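You operate a simulated robot arm through the tools that you are given. There is no shell and no other tool.

You run a simulated two-armed robot. Do the job below in one go: nothing can be reset, and whatever is moved stays where it is left.

## Task
Uncap the spline, give its end 3 dabs of grease and cap it again.
Fine: the black doser goes back in its cup.

It is judged by the outcome, as a careful person would: the job done as asked, and still so three seconds after it is handed in. It fails if anything else is knocked over, pushed out of place, dropped, spilled or broken. Lids that push on must go on centred and level and be pressed home; caps that screw on are set level and turned clockwise until they are tight.

## Robot
Two 7-joint arms with two-finger grippers on one trunk that stands fixed in place. Base frame: the origin is at the foot of the trunk, x ahead of it, y to its left, z up. Readings come in m, rad, newtons and seconds.
The left shoulder is at [0.06, 0.179, 1.214], the right one opposite. With the tool pointing down near the work surface each hand reaches from about 0.1 to 0.64 m from the base axis, measured 20 degrees to its own side. Payload 1.96 kg a hand.
The tool frame of a hand sits at the grasp point between the pads (the TCP): z along the fingers, y along the line on which they close. The tips reach 0.02 m beyond it. The gripper opens to 0.072 m; its body begins 0.038 m behind the TCP.
Orientation is that of the tool frame in the base frame, as a unit quaternion [x, y, z, w]. With the fingers straight down and closing along the base's y, the tool's x points along the base's -x, its y along +y and its z along -z.

## Interface
- The arms move only by the tool apply_moves. It takes "left_rows", "right_rows" or both (then of equal length, played together; a hand with none holds still); each is a list of rows, each an object (a shift or turn left out is 0, a gripper value left out holds the last) with "hand": the opening, from 0 (shut) to 1 (fully open); "slide": the shift along the base's x, y, z in units of 20 mm (1.0 is 20 mm), a list of three; "turn": the turn, a rotation vector about the base's x, y, z in units of 6 degrees (1.0 is 6 degrees), a list of three. In form: [{"hand": hand, "slide": [tx, ty, tz], "turn": [ax, ay, az]}, ...]. A call has 1 to 20 rows; each row shifts and turns the commanded pose from where the row before left it. A call with a number of a shift or a turn outside -1 to 1 is refused whole. Each row takes 0.2 s and may step no farther than 0.05 m and 0.15 rad from the row before; otherwise, or with a gripper value out of range, the whole call is refused. A pose out of reach is approached as far as the arm can. The call stops where the force on the tool passes 40 N (or 10 N more than at its start, if that is more) or the arm is blocked; 0.2 s more then pass. The fingers move at their own pace (about 0.153 m/s each) and stop on an object; they squeeze with about 38 N. The grip force told is the motor's: it shows also when the fingers shut on nothing. Time passes only in rows, and 0.2 s behind the last, so rows that do not move let the fingers close. It gives the time, the measured TCP pose, the force on the tool (base axes), the opening and the grip force at its end, in the units of the frame above (readings bear some noise), with the torque about the TCP (base axes, N m) and any sound that the robot's microphone picked up.
- Cameras (640 x 400 px; columns grow to the right, rows downward): "scene" is now at [0.0062, -0.0137, 1.7515]; the picture's right is [-0.18, -0.98, 0.00], its down [-0.84, 0.16, -0.52] and it looks along [0.51, -0.09, -0.86] (base axes); focal length 344 px, centre (320, 200). "left" rides on the left gripper at [0.071, -0.019, -0.082] in its tool frame; the picture's right is [0.26, 0.97, 0.00], its down [-0.67, 0.18, -0.72] and it looks along [-0.69, 0.19, 0.70] (tool axes); focal length 280 px, centre (320, 200). "right" rides on the right gripper at [0.071, 0.019, -0.082] in its tool frame; the picture's right is [-0.26, 0.97, 0.00], its down [-0.67, -0.18, -0.72] and it looks along [-0.69, -0.19, 0.70] (tool axes); focal length 280 px, centre (320, 200). There is no depth. A picture from a camera that has moved, and an enlarged one, comes with that camera's place and axes in the base frame and with its lens.
- snapshot(camera): a new picture of that camera. The clock stands still meanwhile.
- raise_lower(by): slides the trunk up (or, below 0, down) by that many m; the arms and the scene camera ride with it, the base frame stays. It gives what a move gives, with no picture.
- head_to(pan, tilt): turns the head with the scene camera to pan (to the left, within 1.501 rad either way) and tilt (down, from -0.506 to 1.204), counted from straight ahead of the robot. It gives what a move gives.
- close_up(camera, box): a new picture of the part [left, top, right, bottom] of that camera's present view, enlarged. The clock stands still meanwhile.
- hand_in(): hands the job in; it is judged then, once.

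Places have to be worked out from the pictures, the camera data and where the tool is seen. Open the grippers and draw the arms clear of the work before you hand the job in, unless the task says otherwise.

The tools are called by a JSON object that holds its "op" and its "data". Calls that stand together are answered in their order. apply_moves: Moves the arms, as the interface text tells. Its arguments: {"type":"object","properties":{"left_rows":{"type":"array"},"right_rows":{"type":"array"}},"required":[]} The other tools are called the same way: raise_lower (by) moves the trunk up or down; head_to (pan, tilt) turns the head that bears the scene camera; snapshot (camera) takes a picture; close_up (camera, box) takes an enlarged picture of a part of a camera's view; hand_in () hands the job in.

At the start:

```text
t: 0.0
left_eef_pos: [0.3738, 0.1468, 1.2402]
left_orientation: [0.0, 1.0, 0.0, 0.0]
left_force: [-0.4, -0.7, -0.7]
left_wrist_torque: [0.03, -0.02, 0.01]
left_width: 0.0718
left_grip_force: 0.1
right_eef_pos: [0.3622, -0.1732, 1.2391]
right_orientation: [0.0, 1.0, 0.0, -0.001]
right_force: [-0.4, 0.7, -0.6]
right_wrist_torque: [0.0, 0.01, -0.03]
right_width: 0.0719
right_grip_force: 0.0
trunk travel left (down, up): [-0.859, 0.131]
head pan, tilt (commanded): [-0.183, 1.028]
```

scene: 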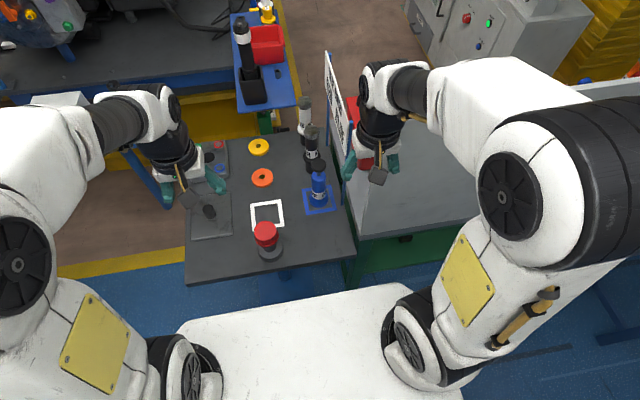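
right: 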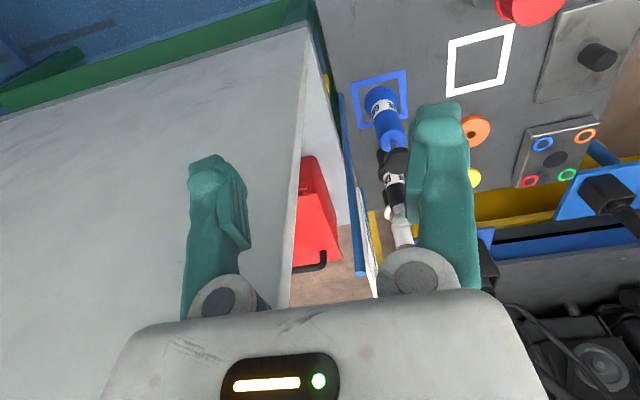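
left: 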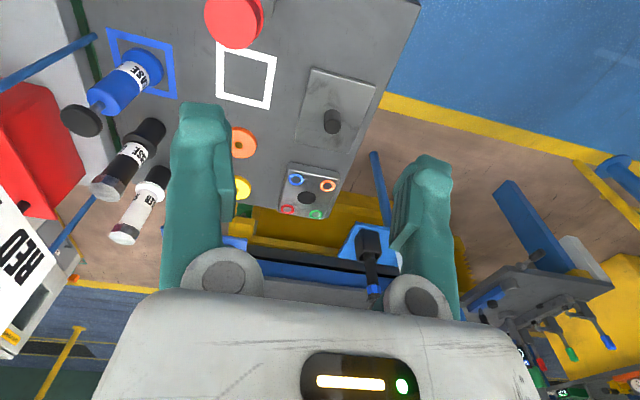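

I start by looking closer at the work table: there seem to be a red cap on a gray base, a blue doser, a black doser, a white doser, and other items. I take enlarged pictures from the scene and wrist cameras.

{"op": "close_up", "data": {"camera": "scene", "box": [180, 80, 360, 290]}}

{"op": "close_up", "data": {"camera": "left", "box": [40, 0, 440, 250]}}

{"op": "close_up", "data": {"camera": "right", "box": [320, 0, 640, 260]}}

```text
1.90 times, centred on (270, 185) of scene
camera zoom: at [0.0062, -0.0137, 1.7515], right [-0.18, -0.98, 0.0], down [-0.84, 0.16, -0.52], along [0.51, -0.09, -0.86], focal length 656 px, centre (415, 229)
```

zoom: 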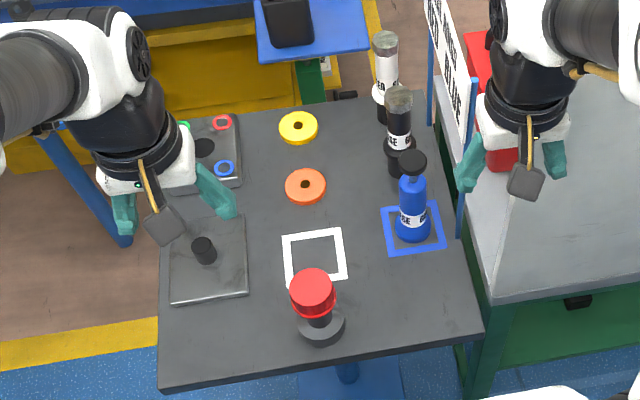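

```text
1.60 times, centred on (240, 125) of left
camera zoom: at [0.3025, 0.1283, 1.3224], right [-0.26, 0.97, 0.0], down [0.67, 0.18, 0.72], along [0.69, 0.19, -0.7], focal length 449 px, centre (448, 320)
```

zoom: 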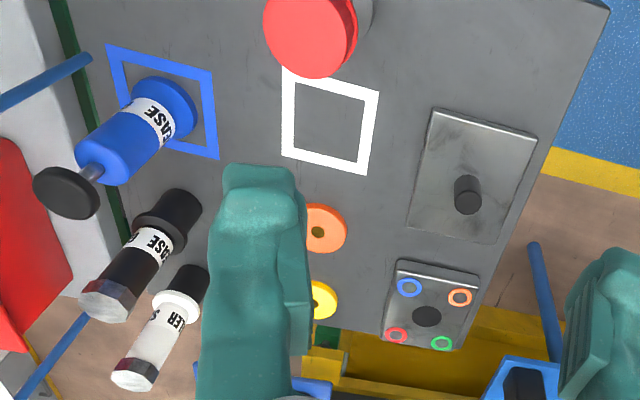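

```text
1.54 times, centred on (480, 130) of right
camera zoom: at [0.2905, -0.1525, 1.3212], right [0.26, 0.97, 0.0], down [0.67, -0.18, 0.72], along [0.69, -0.19, -0.7], focal length 431 px, centre (74, 308)
```

zoom: 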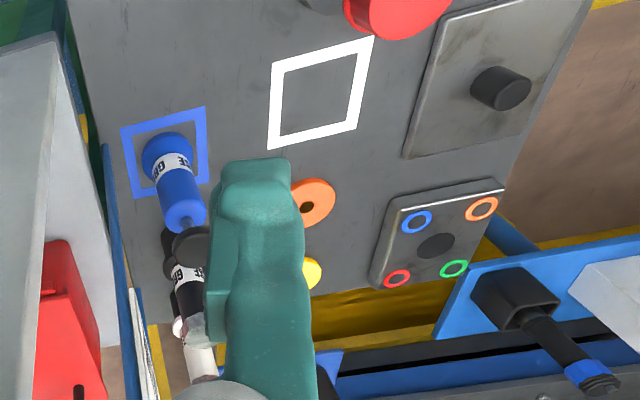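

There is a sign with text beside the table; I read it and the doser labels closer.

{"op": "close_up", "data": {"camera": "scene", "box": [290, 40, 370, 190]}}

{"op": "close_up", "data": {"camera": "left", "box": [0, 190, 120, 360]}}

{"op": "close_up", "data": {"camera": "left", "box": [50, 20, 210, 250]}}

{"op": "close_up", "data": {"camera": "scene", "box": [230, 180, 310, 270]}}

```text
2.67 times, centred on (330, 115) of scene
camera zoom: at [0.0062, -0.0137, 1.7515], right [-0.18, -0.98, 0.0], down [-0.84, 0.16, -0.52], along [0.51, -0.09, -0.86], focal length 918 px, centre (293, 427)
```

zoom: 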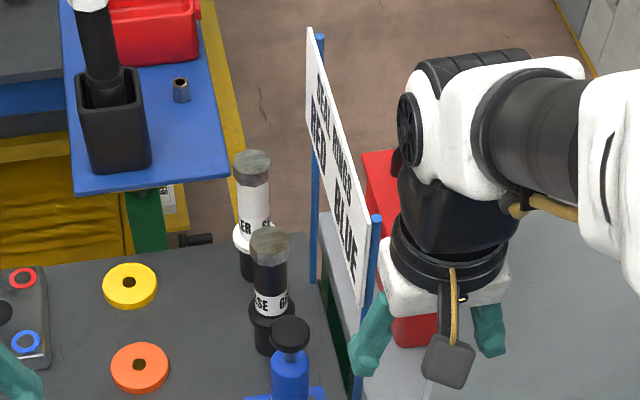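

```text
2.35 times, centred on (60, 275) of left
camera zoom: at [0.3025, 0.1283, 1.3224], right [-0.26, 0.97, 0.0], down [0.67, 0.18, 0.72], along [0.69, 0.19, -0.7], focal length 660 px, centre (932, 24)
```

zoom: 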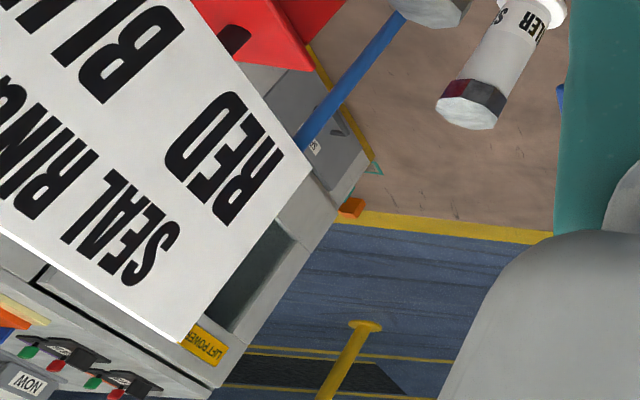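

```text
1.74 times, centred on (130, 135) of left
camera zoom: at [0.3025, 0.1283, 1.3224], right [-0.26, 0.97, 0.0], down [0.67, 0.18, 0.72], along [0.69, 0.19, -0.7], focal length 488 px, centre (650, 313)
```

zoom: 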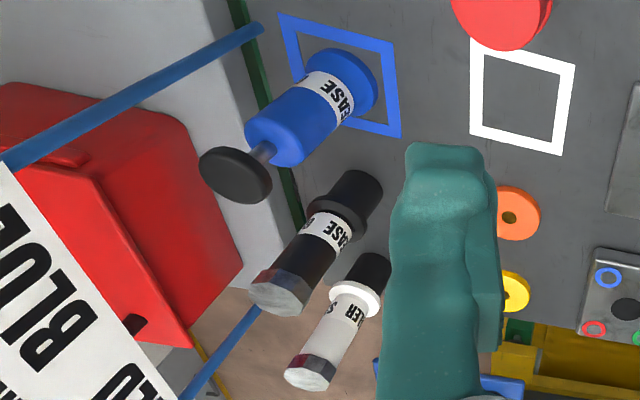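

```text
4.44 times, centred on (270, 225) of scene
camera zoom: at [0.0062, -0.0137, 1.7515], right [-0.18, -0.98, 0.0], down [-0.84, 0.16, -0.52], along [0.51, -0.09, -0.86], focal length 1530 px, centre (542, 89)
```

zoom: 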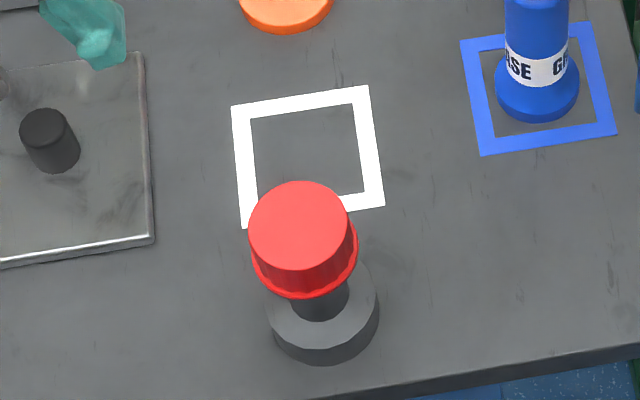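

The sign only speaks of seal rings, so it isn't for this job. I look tighter at the black doser, the blue doser and the capped spline to learn their build.

{"op": "close_up", "data": {"camera": "scene", "box": [290, 90, 346, 216]}}

{"op": "close_up", "data": {"camera": "left", "box": [80, 100, 180, 250]}}

{"op": "close_up", "data": {"camera": "scene", "box": [244, 215, 292, 265]}}

{"op": "close_up", "data": {"camera": "left", "box": [190, 0, 290, 60]}}

```text
3.17 times, centred on (318, 153) of scene
camera zoom: at [0.0062, -0.0137, 1.7515], right [-0.18, -0.98, 0.0], down [-0.84, 0.16, -0.52], along [0.51, -0.09, -0.86], focal length 1093 px, centre (326, 349)
```

zoom: 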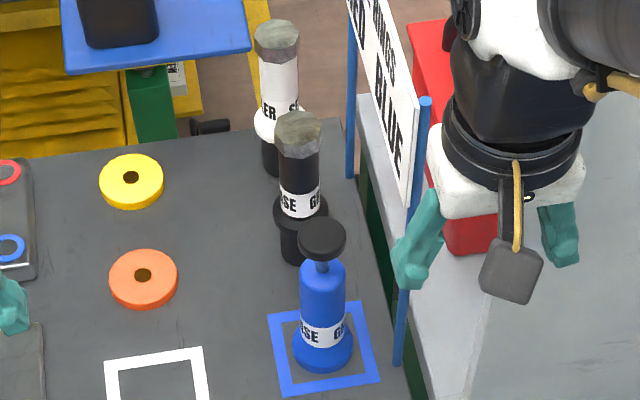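

```text
2.67 times, centred on (130, 175) of left
camera zoom: at [0.3025, 0.1283, 1.3224], right [-0.26, 0.97, 0.0], down [0.67, 0.18, 0.72], along [0.69, 0.19, -0.7], focal length 748 px, centre (827, 267)
```

zoom: 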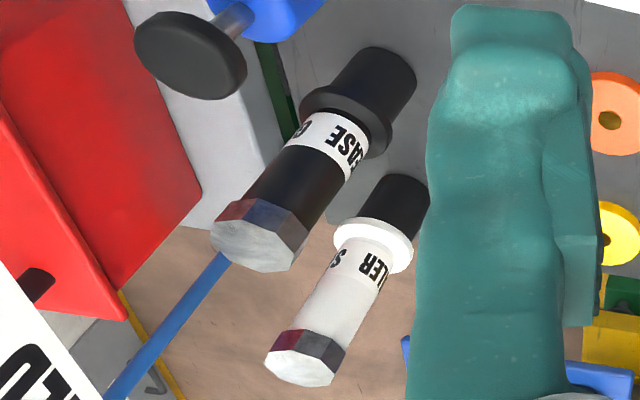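

```text
8.00 times, centred on (268, 240) of scene
camera zoom: at [0.0062, -0.0137, 1.7515], right [-0.18, -0.98, 0.0], down [-0.84, 0.16, -0.52], along [0.51, -0.09, -0.86], focal length 2754 px, centre (736, -120)
```

zoom: 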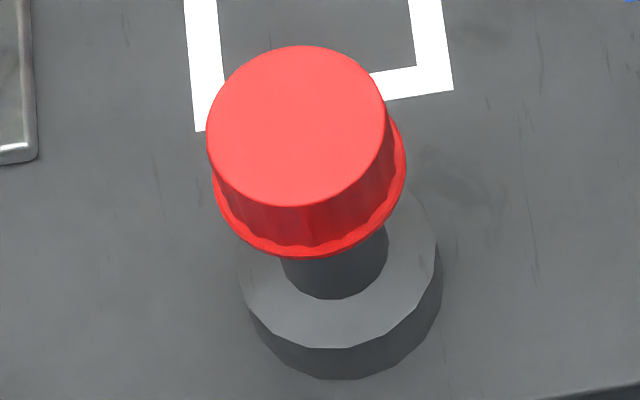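

```text
6.40 times, centred on (240, 30) of left
camera zoom: at [0.3025, 0.1283, 1.3224], right [-0.26, 0.97, 0.0], down [0.67, 0.18, 0.72], along [0.69, 0.19, -0.7], focal length 1794 px, centre (832, 1288)
```

zoom: 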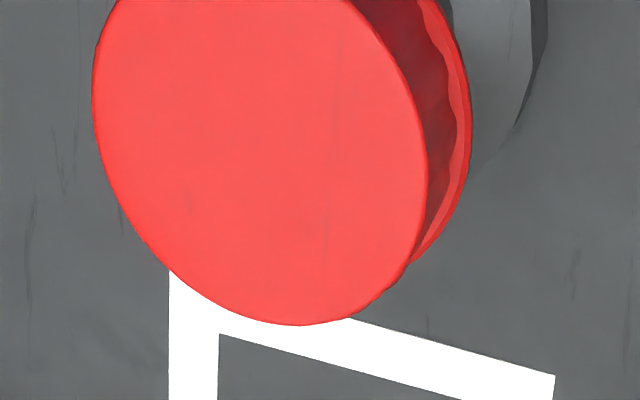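

The red cap's top is about (0.411, 0.053, 0.959), roughly 58–61 mm wide; the black doser stands in a cup around (0.68, -0.11) with its top near z 1.0. I bring the left hand above the cap, still well clear, to refine its place.

{"op": "apply_moves", "data": {"left_rows": [{"hand": 1, "slide": [0.17, -0.575, -1]}, {"slide": [0.17, -0.575, -1]}, {"slide": [0.17, -0.575, -1]}, {"slide": [0.17, -0.575, -1]}, {"slide": [0.17, -0.575, -1]}, {"slide": [0.17, -0.575, -1]}, {"slide": [0.17, -0.575, -1]}, {"slide": [0.17, -0.575, -1]}, {"slide": [0, 0, 0]}]}}

{"op": "snapshot", "data": {"camera": "left"}}

{"op": "snapshot", "data": {"camera": "scene"}}

{"op": "snapshot", "data": {"camera": "right"}}

```text
t: 2.0
left_eef_pos: [0.4007, 0.0552, 1.0801]
left_orientation: [0.0, 1.0, 0.0, 0.0]
left_force: [-0.5, 0.3, 0.3]
left_wrist_torque: [-0.02, -0.01, 0.0]
left_width: 0.0722
left_grip_force: 0.1
right_eef_pos: [0.3625, -0.1725, 1.2408]
right_orientation: [0.0, 1.0, 0.001, -0.001]
right_force: [0.4, 0.6, 0.0]
right_wrist_torque: [0.01, 0.01, 0.01]
right_width: 0.0717
right_grip_force: 0.0
trunk travel left (down, up): [-0.859, 0.131]
head pan, tilt (commanded): [-0.183, 1.028]
```

```text
taken
camera left: at [0.3302, 0.0362, 1.1625], right [-0.26, 0.96, 0.0], down [0.67, 0.18, 0.72], along [0.69, 0.19, -0.7], focal length 280 px, centre (320, 200)
```

left: 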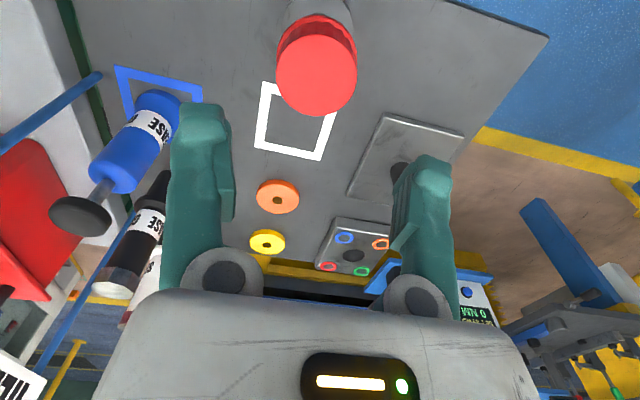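

```text
taken
camera scene: at [0.0057, -0.0134, 1.7515], right [-0.18, -0.98, 0.0], down [-0.84, 0.16, -0.52], along [0.51, -0.09, -0.86], focal length 344 px, centre (320, 200)
```

scene: 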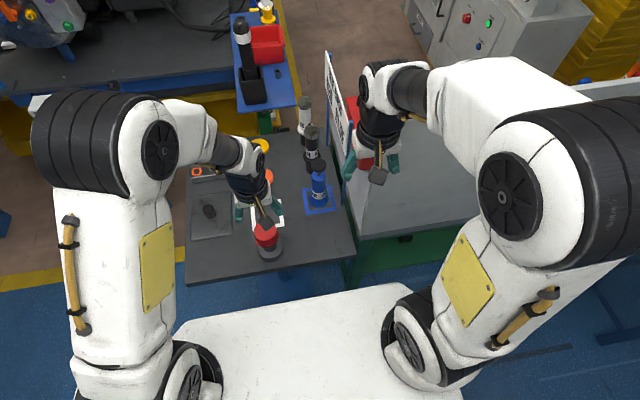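

```text
taken
camera right: at [0.2902, -0.1523, 1.3213], right [0.26, 0.97, 0.0], down [0.67, -0.18, 0.72], along [0.69, -0.19, -0.7], focal length 280 px, centre (320, 200)
```

right: 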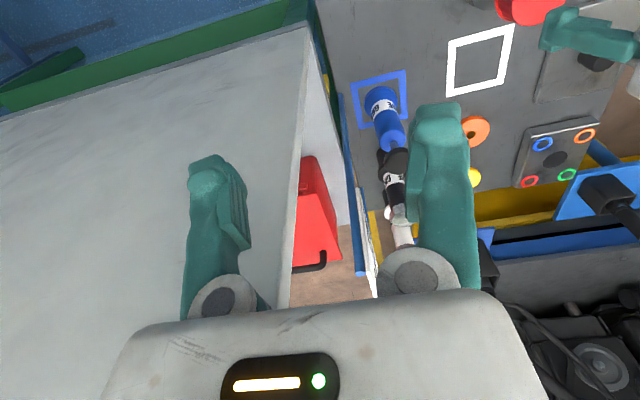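

The cap is in view of the left wrist camera between the fingers. I enlarge it to fix its centre and see its underside.

{"op": "close_up", "data": {"camera": "left", "box": [250, 0, 390, 130]}}

{"op": "close_up", "data": {"camera": "right", "box": [340, 50, 440, 260]}}

{"op": "close_up", "data": {"camera": "left", "box": [50, 60, 190, 320]}}

```text
3.08 times, centred on (320, 65) of left
camera zoom: at [0.3302, 0.0362, 1.1625], right [-0.26, 0.96, 0.0], down [0.67, 0.18, 0.72], along [0.69, 0.19, -0.7], focal length 863 px, centre (320, 615)
```

zoom: 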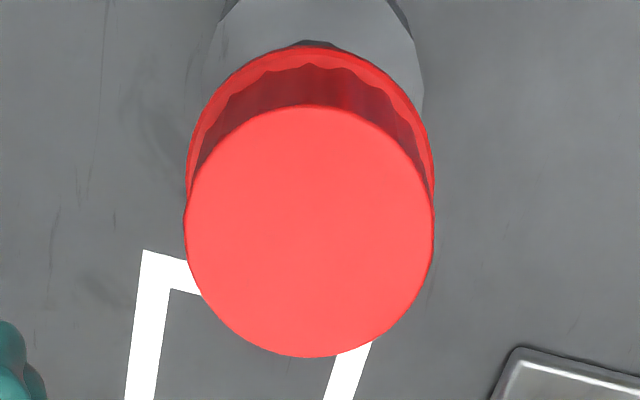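

```text
1.90 times, centred on (390, 155) of right
camera zoom: at [0.2902, -0.1523, 1.3213], right [0.26, 0.97, 0.0], down [0.67, -0.18, 0.72], along [0.69, -0.19, -0.7], focal length 534 px, centre (187, 286)
```

zoom: 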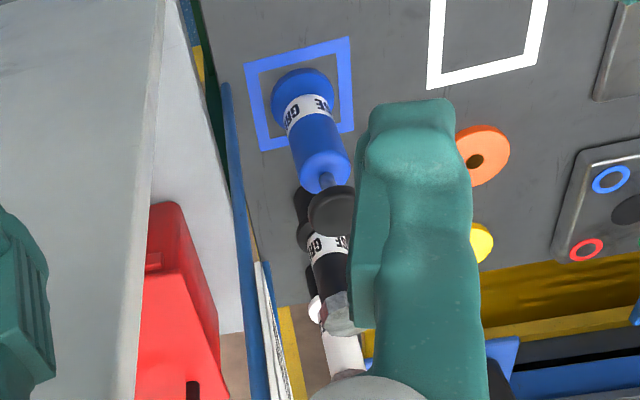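

```text
1.54 times, centred on (120, 190) of left
camera zoom: at [0.3302, 0.0362, 1.1625], right [-0.26, 0.96, 0.0], down [0.67, 0.18, 0.72], along [0.69, 0.19, -0.7], focal length 431 px, centre (628, 215)
```

zoom: 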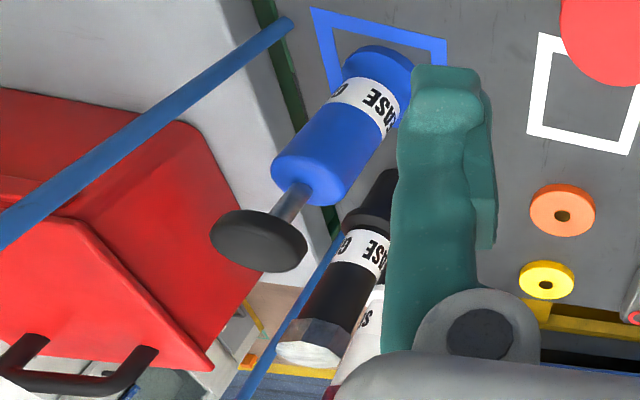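

The cap centre refines to about (0.4095, 0.055), top z ≈ 0.959, lip about 64 mm wide. I lower the open left hand around it, fingers along y, tips stopping just above the lip, without closing yet.

{"op": "apply_moves", "data": {"left_rows": [{"hand": 1, "slide": [0.22, 0, 0]}, {"slide": [0.22, 0, -0.8]}, {"slide": [0, 0, -0.8]}, {"slide": [0, 0, -0.8]}, {"slide": [0, 0, -0.8]}, {"slide": [0, 0, -0.8]}, {"slide": [0, 0, -0.8]}, {"slide": [0, 0, 0]}]}}

{"op": "snapshot", "data": {"camera": "left"}}

{"op": "close_up", "data": {"camera": "scene", "box": [220, 180, 320, 270]}}

```text
t: 3.8
left_eef_pos: [0.4086, 0.0548, 0.984]
left_orientation: [0.0, 1.0, 0.0, -0.001]
left_force: [-0.7, 0.3, -0.4]
left_wrist_torque: [-0.03, 0.01, -0.03]
left_width: 0.0722
left_grip_force: 0.0
right_eef_pos: [0.3624, -0.1733, 1.2397]
right_orientation: [0.001, 1.0, 0.001, 0.0]
right_force: [-0.5, -0.1, 0.4]
right_wrist_torque: [0.02, 0.01, 0.01]
right_width: 0.072
right_grip_force: 0.1
trunk travel left (down, up): [-0.859, 0.131]
head pan, tilt (commanded): [-0.183, 1.028]
```

```text
taken
camera left: at [0.3383, 0.0362, 1.0663], right [-0.26, 0.97, 0.0], down [0.67, 0.18, 0.72], along [0.69, 0.19, -0.7], focal length 280 px, centre (320, 200)
```

left: 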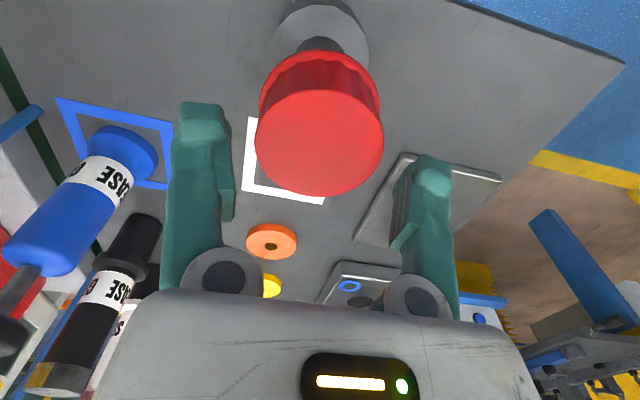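

```text
4.44 times, centred on (270, 225) of scene
camera zoom: at [0.006, -0.0136, 1.7515], right [-0.18, -0.98, 0.0], down [-0.84, 0.16, -0.52], along [0.51, -0.09, -0.86], focal length 1530 px, centre (542, 89)
```

zoom: 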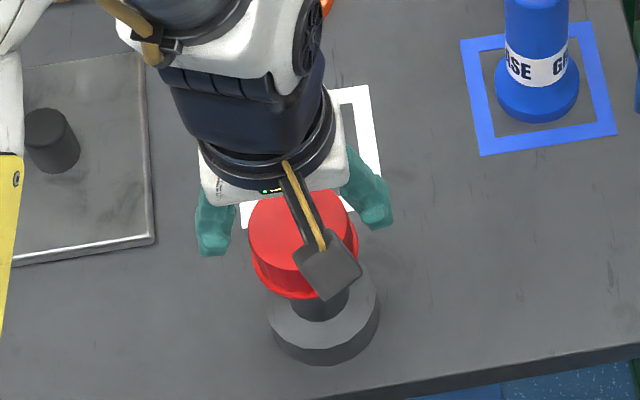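

The cap's centre shows right where I computed it, in line between the fingers. I go down the last 32 mm to z ≈ 0.952 and close the gripper on the cap's fluted wall.

{"op": "apply_moves", "data": {"left_rows": [{"slide": [0.03, 0, -0.8]}, {"slide": [0, 0, -0.8]}, {"slide": [0, 0, 0]}, {"hand": 0, "slide": [0, 0, 0]}, {"slide": [0, 0, 0]}, {"slide": [0, 0, 0]}, {"slide": [0, 0, 0]}]}}

{"op": "snapshot", "data": {"camera": "left"}}

{"op": "close_up", "data": {"camera": "scene", "box": [220, 180, 320, 270]}}

```text
t: 5.4
left_eef_pos: [0.41, 0.0555, 0.952]
left_orientation: [0.0, 1.0, -0.001, 0.0]
left_force: [0.1, -0.6, -0.1]
left_wrist_torque: [-0.03, 0.0, -0.02]
left_width: 0.0611
left_grip_force: 38.0
right_eef_pos: [0.3638, -0.173, 1.2406]
right_orientation: [0.0, 1.0, 0.0, 0.0]
right_force: [0.6, -0.2, 0.3]
right_wrist_torque: [-0.01, 0.0, -0.03]
right_width: 0.0723
right_grip_force: 0.1
trunk travel left (down, up): [-0.859, 0.131]
head pan, tilt (commanded): [-0.183, 1.028]
```

```text
taken
camera left: at [0.339, 0.0362, 1.0339], right [-0.26, 0.97, 0.0], down [0.67, 0.18, 0.72], along [0.69, 0.19, -0.7], focal length 280 px, centre (320, 200)
```

left: 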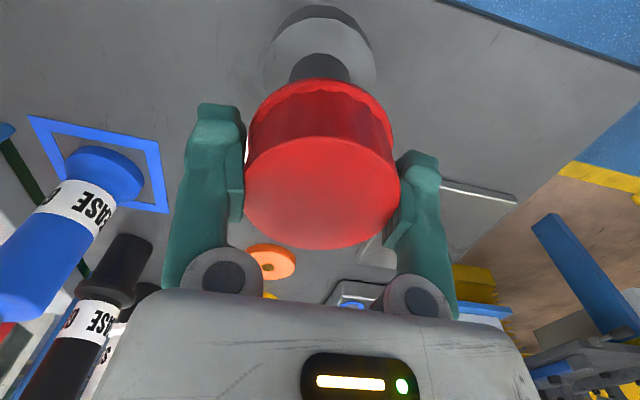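

```text
4.44 times, centred on (270, 225) of scene
camera zoom: at [0.0063, -0.0137, 1.7515], right [-0.18, -0.98, 0.0], down [-0.84, 0.16, -0.52], along [0.51, -0.09, -0.86], focal length 1530 px, centre (542, 89)
```

zoom: 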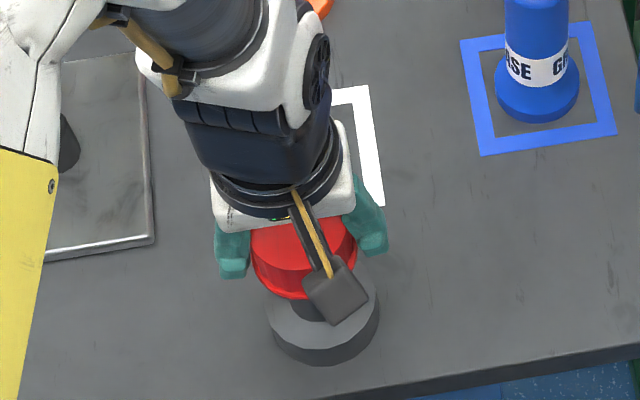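

The cap is gripped (61 mm, 38 N) with almost no side force. I test with a 2 mm upward pull to see whether it yields or holds.

{"op": "apply_moves", "data": {"left_rows": [{"slide": [0, 0, 0.05]}, {"slide": [0, 0, 0.05]}, {"slide": [0, 0, 0]}]}}

```text
t: 6.2
left_eef_pos: [0.4105, 0.0553, 0.9537]
left_orientation: [-0.001, 1.0, 0.0, -0.001]
left_force: [-1.0, -0.4, 0.3]
left_wrist_torque: [0.01, -0.02, 0.01]
left_width: 0.0612
left_grip_force: 37.9
right_eef_pos: [0.3622, -0.1725, 1.2385]
right_orientation: [0.0, 1.0, -0.001, -0.001]
right_force: [0.9, -0.1, -0.6]
right_wrist_torque: [0.01, 0.01, 0.01]
right_width: 0.072
right_grip_force: 0.0
trunk travel left (down, up): [-0.859, 0.131]
head pan, tilt (commanded): [-0.183, 1.028]
```

The hand rose 1.7 mm with no measurable force. I check the picture to see whether the cap moves along, and then pull 4 mm more.

{"op": "apply_moves", "data": {"left_rows": [{"slide": [0, 0, 0.1]}, {"slide": [0, 0, 0.1]}, {"slide": [0, 0, 0]}]}}

{"op": "close_up", "data": {"camera": "left", "box": [220, 0, 420, 125]}}

{"op": "close_up", "data": {"camera": "scene", "box": [244, 215, 292, 265]}}

```text
t: 7.0
left_eef_pos: [0.4086, 0.0534, 0.9558]
left_orientation: [0.0, 1.0, 0.0, 0.0]
left_force: [0.2, -1.0, -0.1]
left_wrist_torque: [-0.01, 0.0, 0.0]
left_width: 0.0611
left_grip_force: 38.1
right_eef_pos: [0.3619, -0.1723, 1.2402]
right_orientation: [0.0, 1.0, 0.0, 0.0]
right_force: [-0.1, -0.5, 0.4]
right_wrist_torque: [0.01, -0.01, 0.01]
right_width: 0.0722
right_grip_force: 0.1
trunk travel left (down, up): [-0.859, 0.131]
head pan, tilt (commanded): [-0.183, 1.028]
```

```text
3.20 times, centred on (320, 62) of left
camera zoom: at [0.3389, 0.0362, 1.0402], right [-0.26, 0.97, 0.0], down [0.67, 0.18, 0.72], along [0.69, 0.19, -0.7], focal length 897 px, centre (320, 640)
```

zoom: 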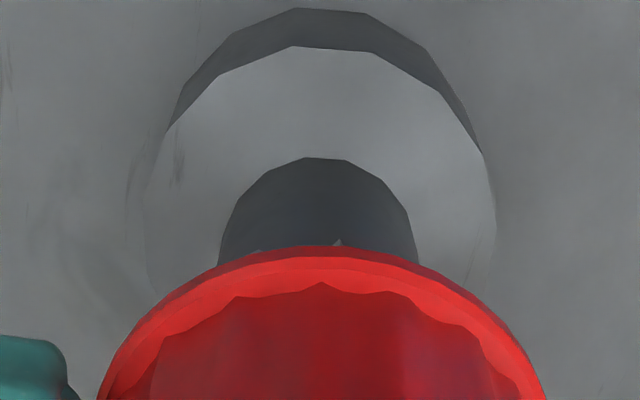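

```text
8.00 times, centred on (268, 240) of scene
camera zoom: at [0.0063, -0.0137, 1.7515], right [-0.18, -0.98, 0.0], down [-0.84, 0.16, -0.52], along [0.51, -0.09, -0.86], focal length 2754 px, centre (736, -120)
```

zoom: 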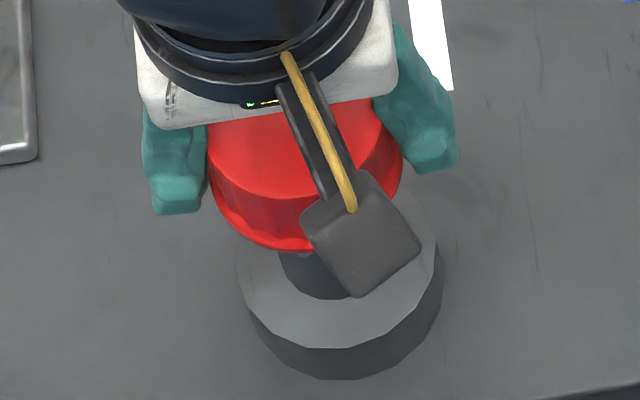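

The cap rises with the hand while the flange stays put, so it is a plain pull-off cap. I lift it straight up 100 mm from here and look at the spline end.

{"op": "apply_moves", "data": {"left_rows": [{"slide": [0, 0, 0.3]}, {"slide": [0, 0, 0.4]}, {"slide": [0, 0, 0.5]}, {"slide": [0, 0, 0.8]}, {"slide": [0, 0, 1]}, {"slide": [0, 0, 1]}, {"slide": [0, 0, 1]}, {"slide": [0, 0, 0]}]}}

{"op": "snapshot", "data": {"camera": "left"}}

{"op": "close_up", "data": {"camera": "scene", "box": [220, 180, 320, 270]}}

```text
t: 8.8
left_eef_pos: [0.4095, 0.0558, 1.0589]
left_orientation: [0.0, 1.0, -0.001, 0.0]
left_force: [0.1, -0.9, 0.3]
left_wrist_torque: [0.01, -0.01, -0.01]
left_width: 0.0606
left_grip_force: 37.9
right_eef_pos: [0.3621, -0.1723, 1.2401]
right_orientation: [0.001, 1.0, 0.0, 0.0]
right_force: [0.3, -0.2, -0.1]
right_wrist_torque: [-0.02, 0.03, 0.01]
right_width: 0.0719
right_grip_force: 0.2
trunk travel left (down, up): [-0.859, 0.131]
head pan, tilt (commanded): [-0.183, 1.028]
```

```text
taken
camera left: at [0.3396, 0.0368, 1.1409], right [-0.26, 0.97, 0.0], down [0.67, 0.18, 0.72], along [0.69, 0.19, -0.7], focal length 280 px, centre (320, 200)
```

left: 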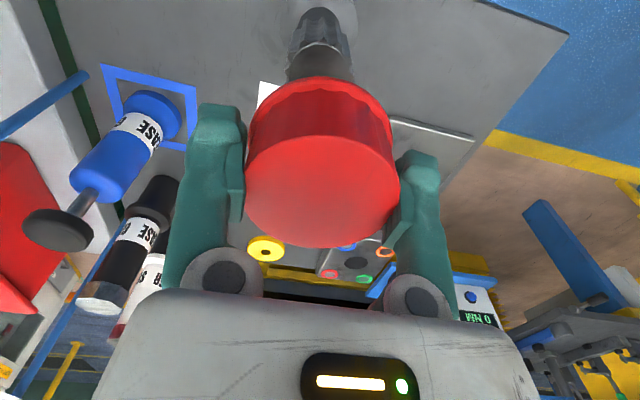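

```text
4.44 times, centred on (270, 225) of scene
camera zoom: at [0.0066, -0.0137, 1.7515], right [-0.18, -0.98, 0.0], down [-0.84, 0.16, -0.52], along [0.51, -0.09, -0.86], focal length 1530 px, centre (542, 89)
```

zoom: 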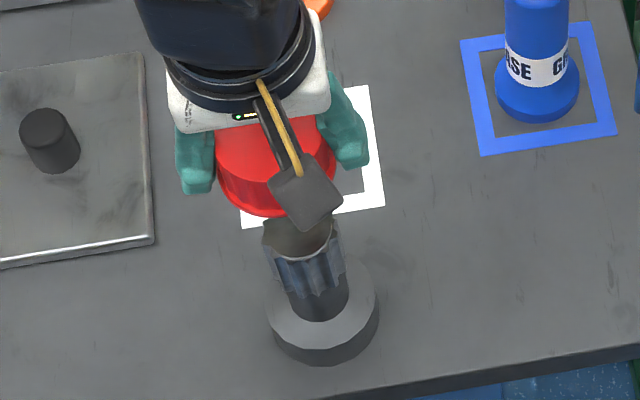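

The cap is off and the toothed spline end is bare. I carry the cap off to the left, keeping it in the left hand at the same attitude so it can go back along the same path.

{"op": "apply_moves", "data": {"left_rows": [{"slide": [0, 0, 1]}, {"slide": [0, 1, 0.5]}, {"slide": [0, 1, 0]}, {"slide": [0, 1, 0]}, {"slide": [0, 1, 0]}, {"slide": [0, 1, 0]}, {"slide": [0, 1, 0]}, {"slide": [0, 1, 0]}, {"slide": [0, 1, 0]}, {"slide": [0, 1, 0]}, {"slide": [0, 1, 0]}, {"slide": [0, 0, 0]}]}}

{"op": "snapshot", "data": {"camera": "scene"}}

{"op": "close_up", "data": {"camera": "scene", "box": [244, 215, 292, 265]}}

{"op": "snapshot", "data": {"camera": "left"}}

```text
t: 11.4
left_eef_pos: [0.4098, 0.2559, 1.0887]
left_orientation: [0.0, 1.0, 0.0, 0.0]
left_force: [0.0, -0.6, -0.3]
left_wrist_torque: [-0.01, -0.03, -0.01]
left_width: 0.0606
left_grip_force: 37.4
right_eef_pos: [0.3621, -0.1727, 1.2386]
right_orientation: [0.0, 1.0, 0.0, 0.0]
right_force: [0.1, -1.0, -1.1]
right_wrist_torque: [-0.01, 0.01, 0.02]
right_width: 0.0724
right_grip_force: 0.1
trunk travel left (down, up): [-0.859, 0.131]
head pan, tilt (commanded): [-0.183, 1.028]
```

```text
taken
camera scene: at [0.0062, -0.0141, 1.7515], right [-0.18, -0.98, 0.0], down [-0.84, 0.16, -0.52], along [0.51, -0.09, -0.86], focal length 344 px, centre (320, 200)
```

scene: 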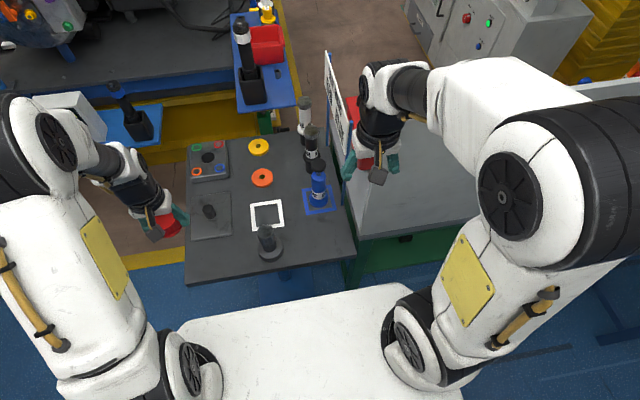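

```text
8.00 times, centred on (268, 240) of scene
camera zoom: at [0.0062, -0.0141, 1.7515], right [-0.18, -0.98, 0.0], down [-0.84, 0.16, -0.52], along [0.51, -0.09, -0.86], focal length 2754 px, centre (736, -120)
```

zoom: 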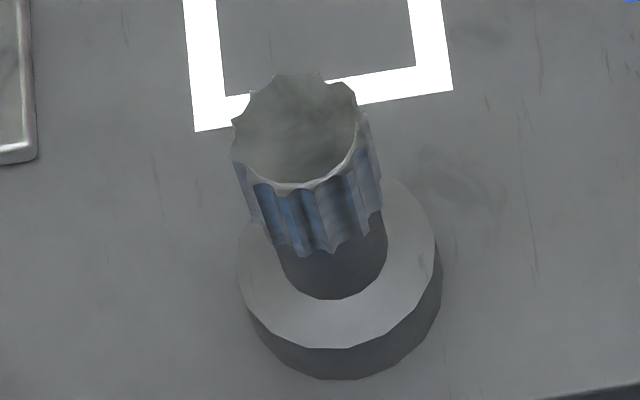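

```text
taken
camera left: at [0.3391, 0.2368, 1.1708], right [-0.26, 0.97, 0.0], down [0.67, 0.18, 0.72], along [0.69, 0.19, -0.7], focal length 280 px, centre (320, 200)
```

left: 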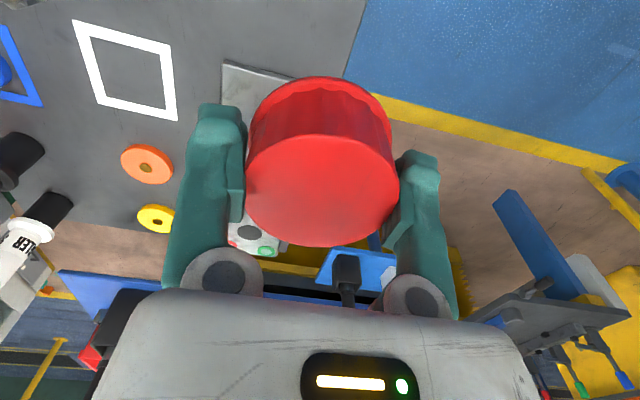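

The bare spline's end face is about (0.410, 0.054, 0.957). The black doser sits behind the blue one and beside the sign (plane y ≈ -0.18, top z ≈ 1.19), so I must approach from the left side; I bring the right hand, yawed 40°, to a viewing pose high over the table and move the left hand a bit farther away.

{"op": "apply_moves", "data": {"left_rows": [{"slide": [0, 1, 0]}, {"slide": [0, 1, 0]}, {"slide": [0, 1, 0]}, {"slide": [0, 1, 0]}, {}, {}, {}, {}, {}, {}, {}], "right_rows": [{"slide": [0.79, 0.865, -0.445], "turn": [0, 0, -0.667]}, {"slide": [0.79, 0.865, -0.445], "turn": [0, 0, -0.667]}, {"slide": [0.79, 0.865, -0.445], "turn": [0, 0, -0.667]}, {"slide": [0.79, 0.865, -0.445], "turn": [0, 0, -0.667]}, {"slide": [0.79, 0.865, -0.445], "turn": [0, 0, -0.667]}, {"slide": [0.79, 0.865, -0.445], "turn": [0, 0, -0.667]}, {"slide": [0.79, 0.865, -0.445], "turn": [0, 0, -0.667]}, {"slide": [0.79, 0.865, -0.445], "turn": [0, 0, -0.667]}, {"slide": [0.79, 0.865, -0.445], "turn": [0, 0, -0.667]}, {"slide": [0.79, 0.865, -0.445], "turn": [0, 0, -0.667]}, {}]}}

{"op": "snapshot", "data": {"camera": "right"}}

{"op": "snapshot", "data": {"camera": "scene"}}

```text
t: 13.8
left_eef_pos: [0.4102, 0.3356, 1.0883]
left_orientation: [0.001, 1.0, 0.0, 0.0]
left_force: [0.2, 0.0, -0.1]
left_wrist_torque: [0.01, -0.01, 0.0]
left_width: 0.0604
left_grip_force: 37.3
right_eef_pos: [0.5035, -0.0163, 1.1589]
right_orientation: [0.309, 0.951, 0.0, 0.001]
right_force: [-0.9, 0.3, -0.8]
right_wrist_torque: [-0.01, 0.0, 0.03]
right_width: 0.072
right_grip_force: 0.0
right hand out of reach, approached as far as the arm can: row 10
trunk travel left (down, up): [-0.859, 0.131]
head pan, tilt (commanded): [-0.183, 1.028]
```

```text
taken
camera right: at [0.4575, 0.0417, 1.2409], right [0.78, 0.63, 0.0], down [0.44, -0.54, 0.72], along [0.45, -0.56, -0.7], focal length 280 px, centre (320, 200)
```

right: 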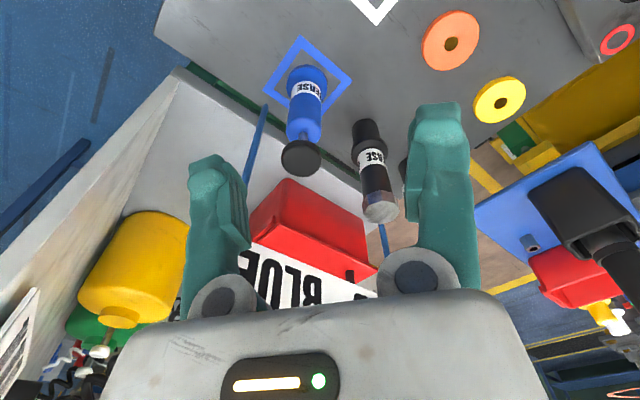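

```text
taken
camera scene: at [0.0061, -0.0137, 1.7515], right [-0.18, -0.98, 0.0], down [-0.84, 0.16, -0.52], along [0.51, -0.09, -0.86], focal length 344 px, centre (320, 200)
```

scene: 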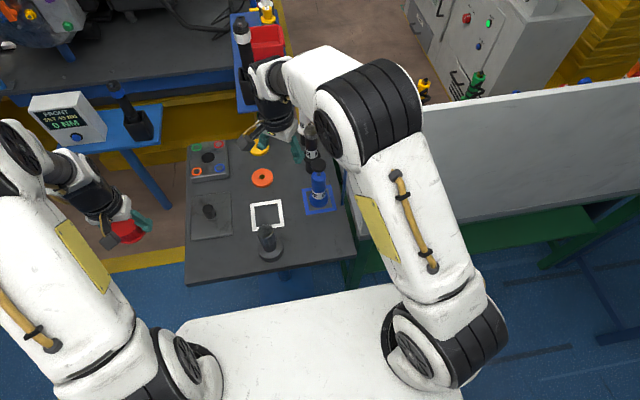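

The right arm ran out of reach just short, which tells me the wrist lies roughly 0.32 m behind the TCP and the arm itself reaches about 0.54 m; the doser will need a tilted approach. I enlarge the current view of the dosers.

{"op": "close_up", "data": {"camera": "right", "box": [330, 100, 430, 230]}}

{"op": "close_up", "data": {"camera": "right", "box": [250, 30, 380, 190]}}

{"op": "close_up", "data": {"camera": "scene", "box": [200, 40, 370, 220]}}

```text
3.08 times, centred on (380, 165) of right
camera zoom: at [0.4575, 0.0417, 1.2409], right [0.78, 0.63, 0.0], down [0.44, -0.54, 0.72], along [0.45, -0.56, -0.7], focal length 863 px, centre (135, 308)
```

zoom: 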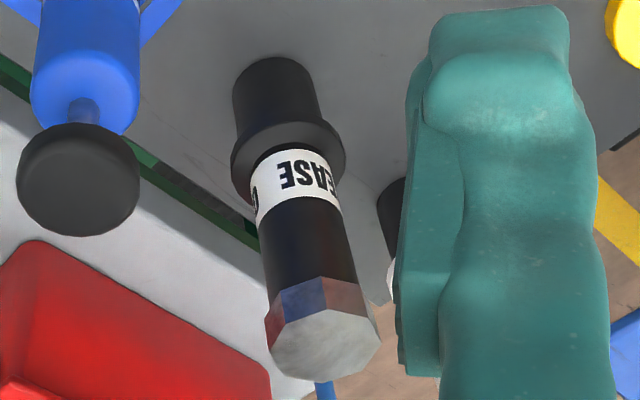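

```text
2.50 times, centred on (315, 110) of right
camera zoom: at [0.4575, 0.0417, 1.2409], right [0.78, 0.63, 0.0], down [0.44, -0.54, 0.72], along [0.45, -0.56, -0.7], focal length 701 px, centre (332, 425)
```

zoom: 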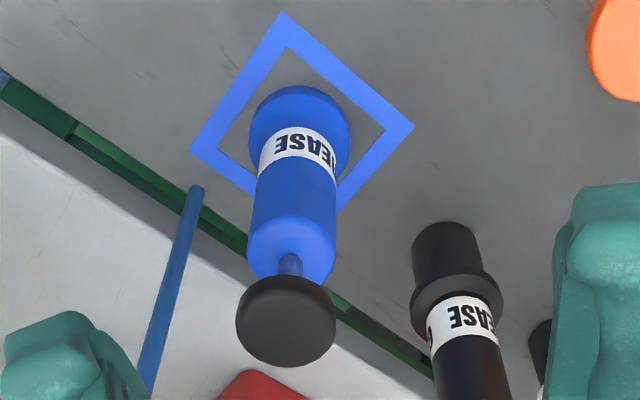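

```text
2.22 times, centred on (285, 130) of scene
camera zoom: at [0.0061, -0.0137, 1.7515], right [-0.18, -0.98, 0.0], down [-0.84, 0.16, -0.52], along [0.51, -0.09, -0.86], focal length 765 px, centre (398, 356)
```

zoom: 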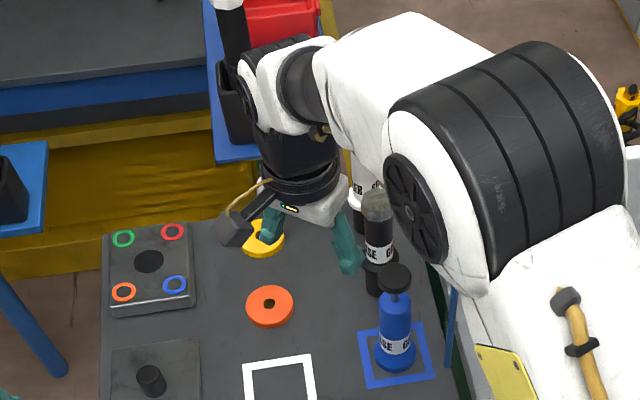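

The black doser is a round body (~39 mm) with a faceted grey metal head (~45 mm wide, z ≈ 0.98–1.004), its nose down in a cup. I zoom onto the head to learn how its facets lie, so the fingers can close on flats.

{"op": "close_up", "data": {"camera": "right", "box": [365, 182, 401, 226]}}

{"op": "close_up", "data": {"camera": "right", "box": [345, 110, 405, 175]}}

```text
9.09 times, centred on (383, 204) of right
camera zoom: at [0.4575, 0.0417, 1.2409], right [0.78, 0.63, 0.0], down [0.44, -0.54, 0.72], along [0.45, -0.56, -0.7], focal length 2549 px, centre (-253, 164)
```

zoom: 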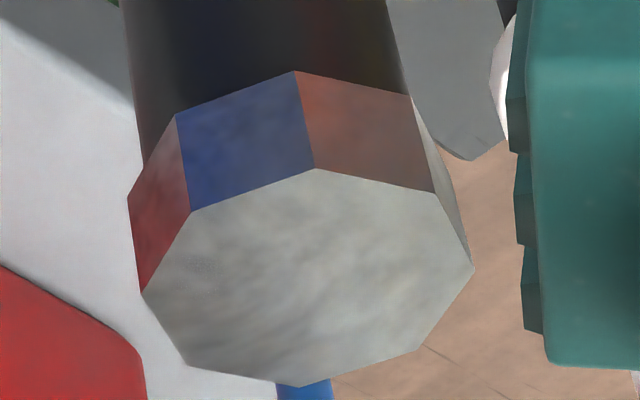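

```text
6.15 times, centred on (375, 142) of right
camera zoom: at [0.4575, 0.0417, 1.2409], right [0.78, 0.63, 0.0], down [0.44, -0.54, 0.72], along [0.45, -0.56, -0.7], focal length 1726 px, centre (-18, 554)
```

zoom: 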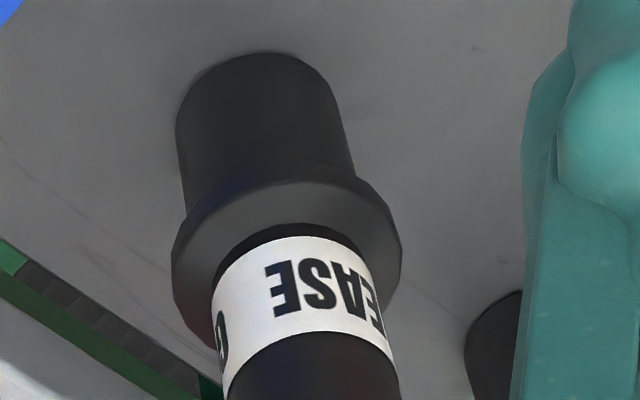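

The head is octagonal with flats at ±22.5° and ±67.5° from x, centred about (0.685, -0.115); closing along 67.5° (yaw −22.5°) with a 30° forward tilt suits reach and clears the blue doser. First I back off a little to see from where the commanded pose now counts.

{"op": "apply_moves", "data": {"right_rows": [{"slide": [-0.8, 0, 0]}, {"slide": [-0.8, 0, 0]}, {}]}}

```text
t: 14.6
left_eef_pos: [0.4117, 0.3358, 1.0888]
left_orientation: [0.0, 1.0, 0.0, 0.001]
left_force: [0.4, 0.7, -0.6]
left_wrist_torque: [-0.01, -0.02, 0.04]
left_width: 0.0602
left_grip_force: 37.8
right_eef_pos: [0.4734, -0.0169, 1.1602]
right_orientation: [0.309, 0.951, 0.0, -0.001]
right_force: [-0.1, -0.2, 0.8]
right_wrist_torque: [0.0, 0.03, -0.04]
right_width: 0.072
right_grip_force: 0.0
trunk travel left (down, up): [-0.859, 0.131]
head pan, tilt (commanded): [-0.183, 1.028]
```

The command counts from the reached pose, so I now yaw to −22.5° and tilt 30° forward in place, opening set to 0.9.

{"op": "apply_moves", "data": {"right_rows": [{"hand": 0.9, "turn": [0, 0, 0.75]}, {"turn": [0, 0, 0.75]}, {"turn": [0, 0, 0.75]}, {"turn": [-0.3827, -0.9239, 0]}, {"turn": [-0.3827, -0.9239, 0]}, {"turn": [-0.3827, -0.9239, 0]}, {"turn": [-0.3827, -0.9239, 0]}, {"turn": [-0.3827, -0.9239, 0]}, {}]}}

{"op": "snapshot", "data": {"camera": "right"}}

{"op": "snapshot", "data": {"camera": "scene"}}

```text
t: 16.6
left_eef_pos: [0.4101, 0.3349, 1.088]
left_orientation: [0.0, 1.0, 0.0, 0.0]
left_force: [0.0, 0.8, -0.1]
left_wrist_torque: [-0.04, -0.02, -0.01]
left_width: 0.0598
left_grip_force: 38.0
right_eef_pos: [0.4725, -0.017, 1.1591]
right_orientation: [0.19, 0.947, -0.052, 0.255]
right_force: [-0.2, 0.0, 0.2]
right_wrist_torque: [0.01, -0.04, 0.0]
right_width: 0.0648
right_grip_force: 0.0
trunk travel left (down, up): [-0.859, 0.131]
head pan, tilt (commanded): [-0.183, 1.028]
```

```text
taken
camera right: at [0.3852, 0.0409, 1.1941], right [0.58, 0.8, 0.13], down [0.14, -0.26, 0.96], along [0.8, -0.54, -0.26], focal length 280 px, centre (320, 200)
```

right: 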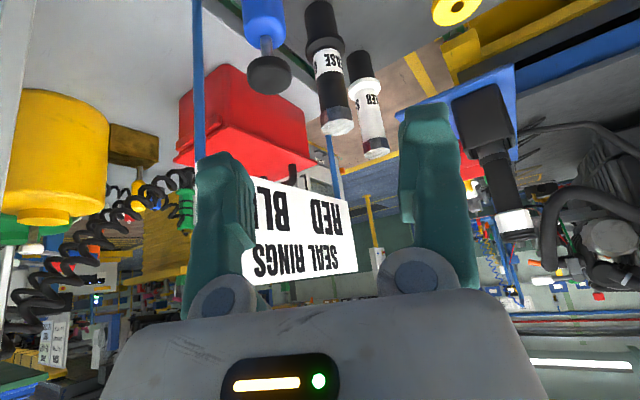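

```text
taken
camera scene: at [0.0067, -0.014, 1.7515], right [-0.18, -0.98, 0.0], down [-0.84, 0.16, -0.52], along [0.51, -0.09, -0.86], focal length 344 px, centre (320, 200)
```

scene: 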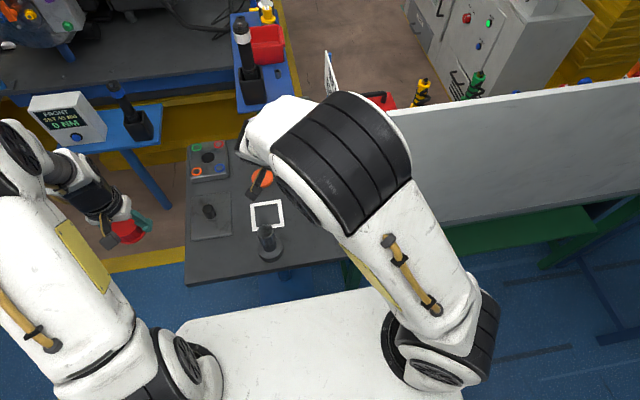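

The tilt reads as intended. The left grip width creeps slightly (61.1→59.8 mm), so I check the cap in the left hand before going on.

{"op": "snapshot", "data": {"camera": "left"}}

{"op": "close_up", "data": {"camera": "right", "box": [240, 0, 400, 170]}}

```text
taken
camera left: at [0.3393, 0.3163, 1.1712], right [-0.26, 0.97, 0.0], down [0.67, 0.18, 0.72], along [0.69, 0.19, -0.7], focal length 280 px, centre (320, 200)
```

left: 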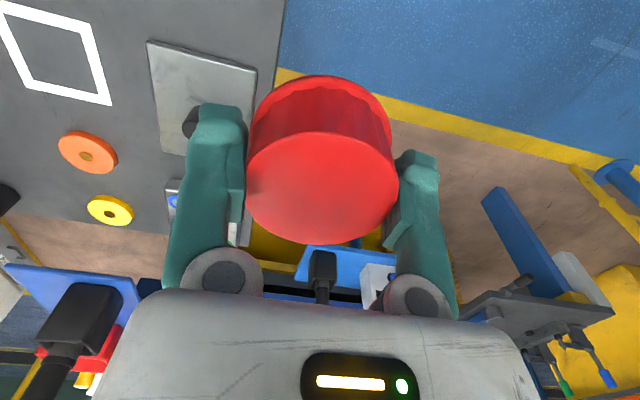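

```text
2.35 times, centred on (320, 85) of right
camera zoom: at [0.3852, 0.0409, 1.1941], right [0.58, 0.8, 0.13], down [0.14, -0.26, 0.96], along [0.8, -0.54, -0.26], focal length 660 px, centre (320, 471)
```

zoom: 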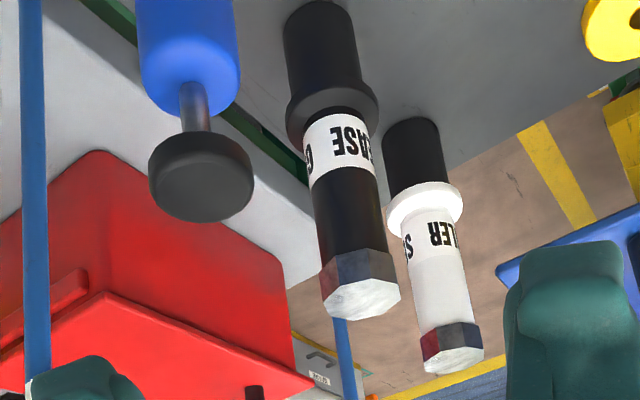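

The cap has slid about 4 mm down in the pads (its wall is tapered), so holding it for long is unsafe. I'll park it, mouth down, on the free table spot left of the spline at about (0.42, 0.168); I lower the left hand towards it and shift the right hand away a bit.

{"op": "apply_moves", "data": {"left_rows": [{"slide": [0.05, -0.83, -0.9]}, {"slide": [0.05, -0.83, -0.9]}, {"slide": [0.05, -0.83, -0.9]}, {"slide": [0.05, -0.83, -0.9]}, {"slide": [0.05, -0.83, -0.9]}, {"slide": [0.05, -0.83, -0.9]}, {"slide": [0.05, -0.83, -0.9]}, {"slide": [0.05, -0.83, -0.9]}, {"slide": [0.05, -0.83, -0.9]}, {"slide": [0.05, -0.83, -0.9]}, {}], "right_rows": [{"slide": [0, -1, 0]}, {"slide": [0, -1, 0]}, {"slide": [0, -1, 0]}, {}, {}, {}, {}, {}, {}, {}, {}]}}

{"op": "snapshot", "data": {"camera": "left"}}

{"op": "snapshot", "data": {"camera": "scene"}}

```text
t: 19.0
left_eef_pos: [0.4196, 0.1698, 0.9075]
left_orientation: [0.001, 1.0, 0.0, 0.0]
left_force: [0.2, 0.2, -1.2]
left_wrist_torque: [-0.03, -0.01, 0.02]
left_width: 0.0597
left_grip_force: 38.0
right_eef_pos: [0.4735, -0.0761, 1.1586]
right_orientation: [0.188, 0.947, -0.05, 0.254]
right_force: [-0.5, -0.5, 0.0]
right_wrist_torque: [-0.03, -0.02, 0.07]
right_width: 0.0646
right_grip_force: 0.1
trunk travel left (down, up): [-0.859, 0.131]
head pan, tilt (commanded): [-0.183, 1.028]
```

```text
taken
camera left: at [0.3496, 0.1498, 0.9901], right [-0.26, 0.96, 0.0], down [0.67, 0.18, 0.72], along [0.69, 0.19, -0.7], focal length 280 px, centre (320, 200)
```

left: 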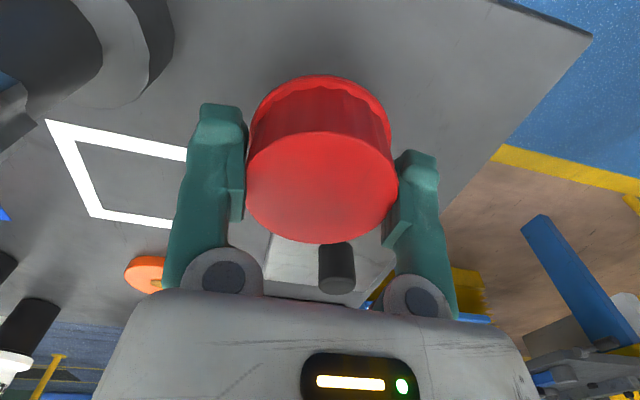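

```text
taken
camera scene: at [0.006, -0.0132, 1.7515], right [-0.18, -0.98, 0.0], down [-0.84, 0.16, -0.52], along [0.51, -0.09, -0.86], focal length 344 px, centre (320, 200)
```

scene: 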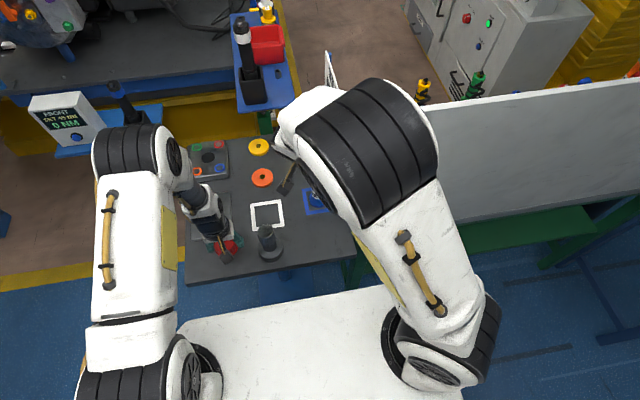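

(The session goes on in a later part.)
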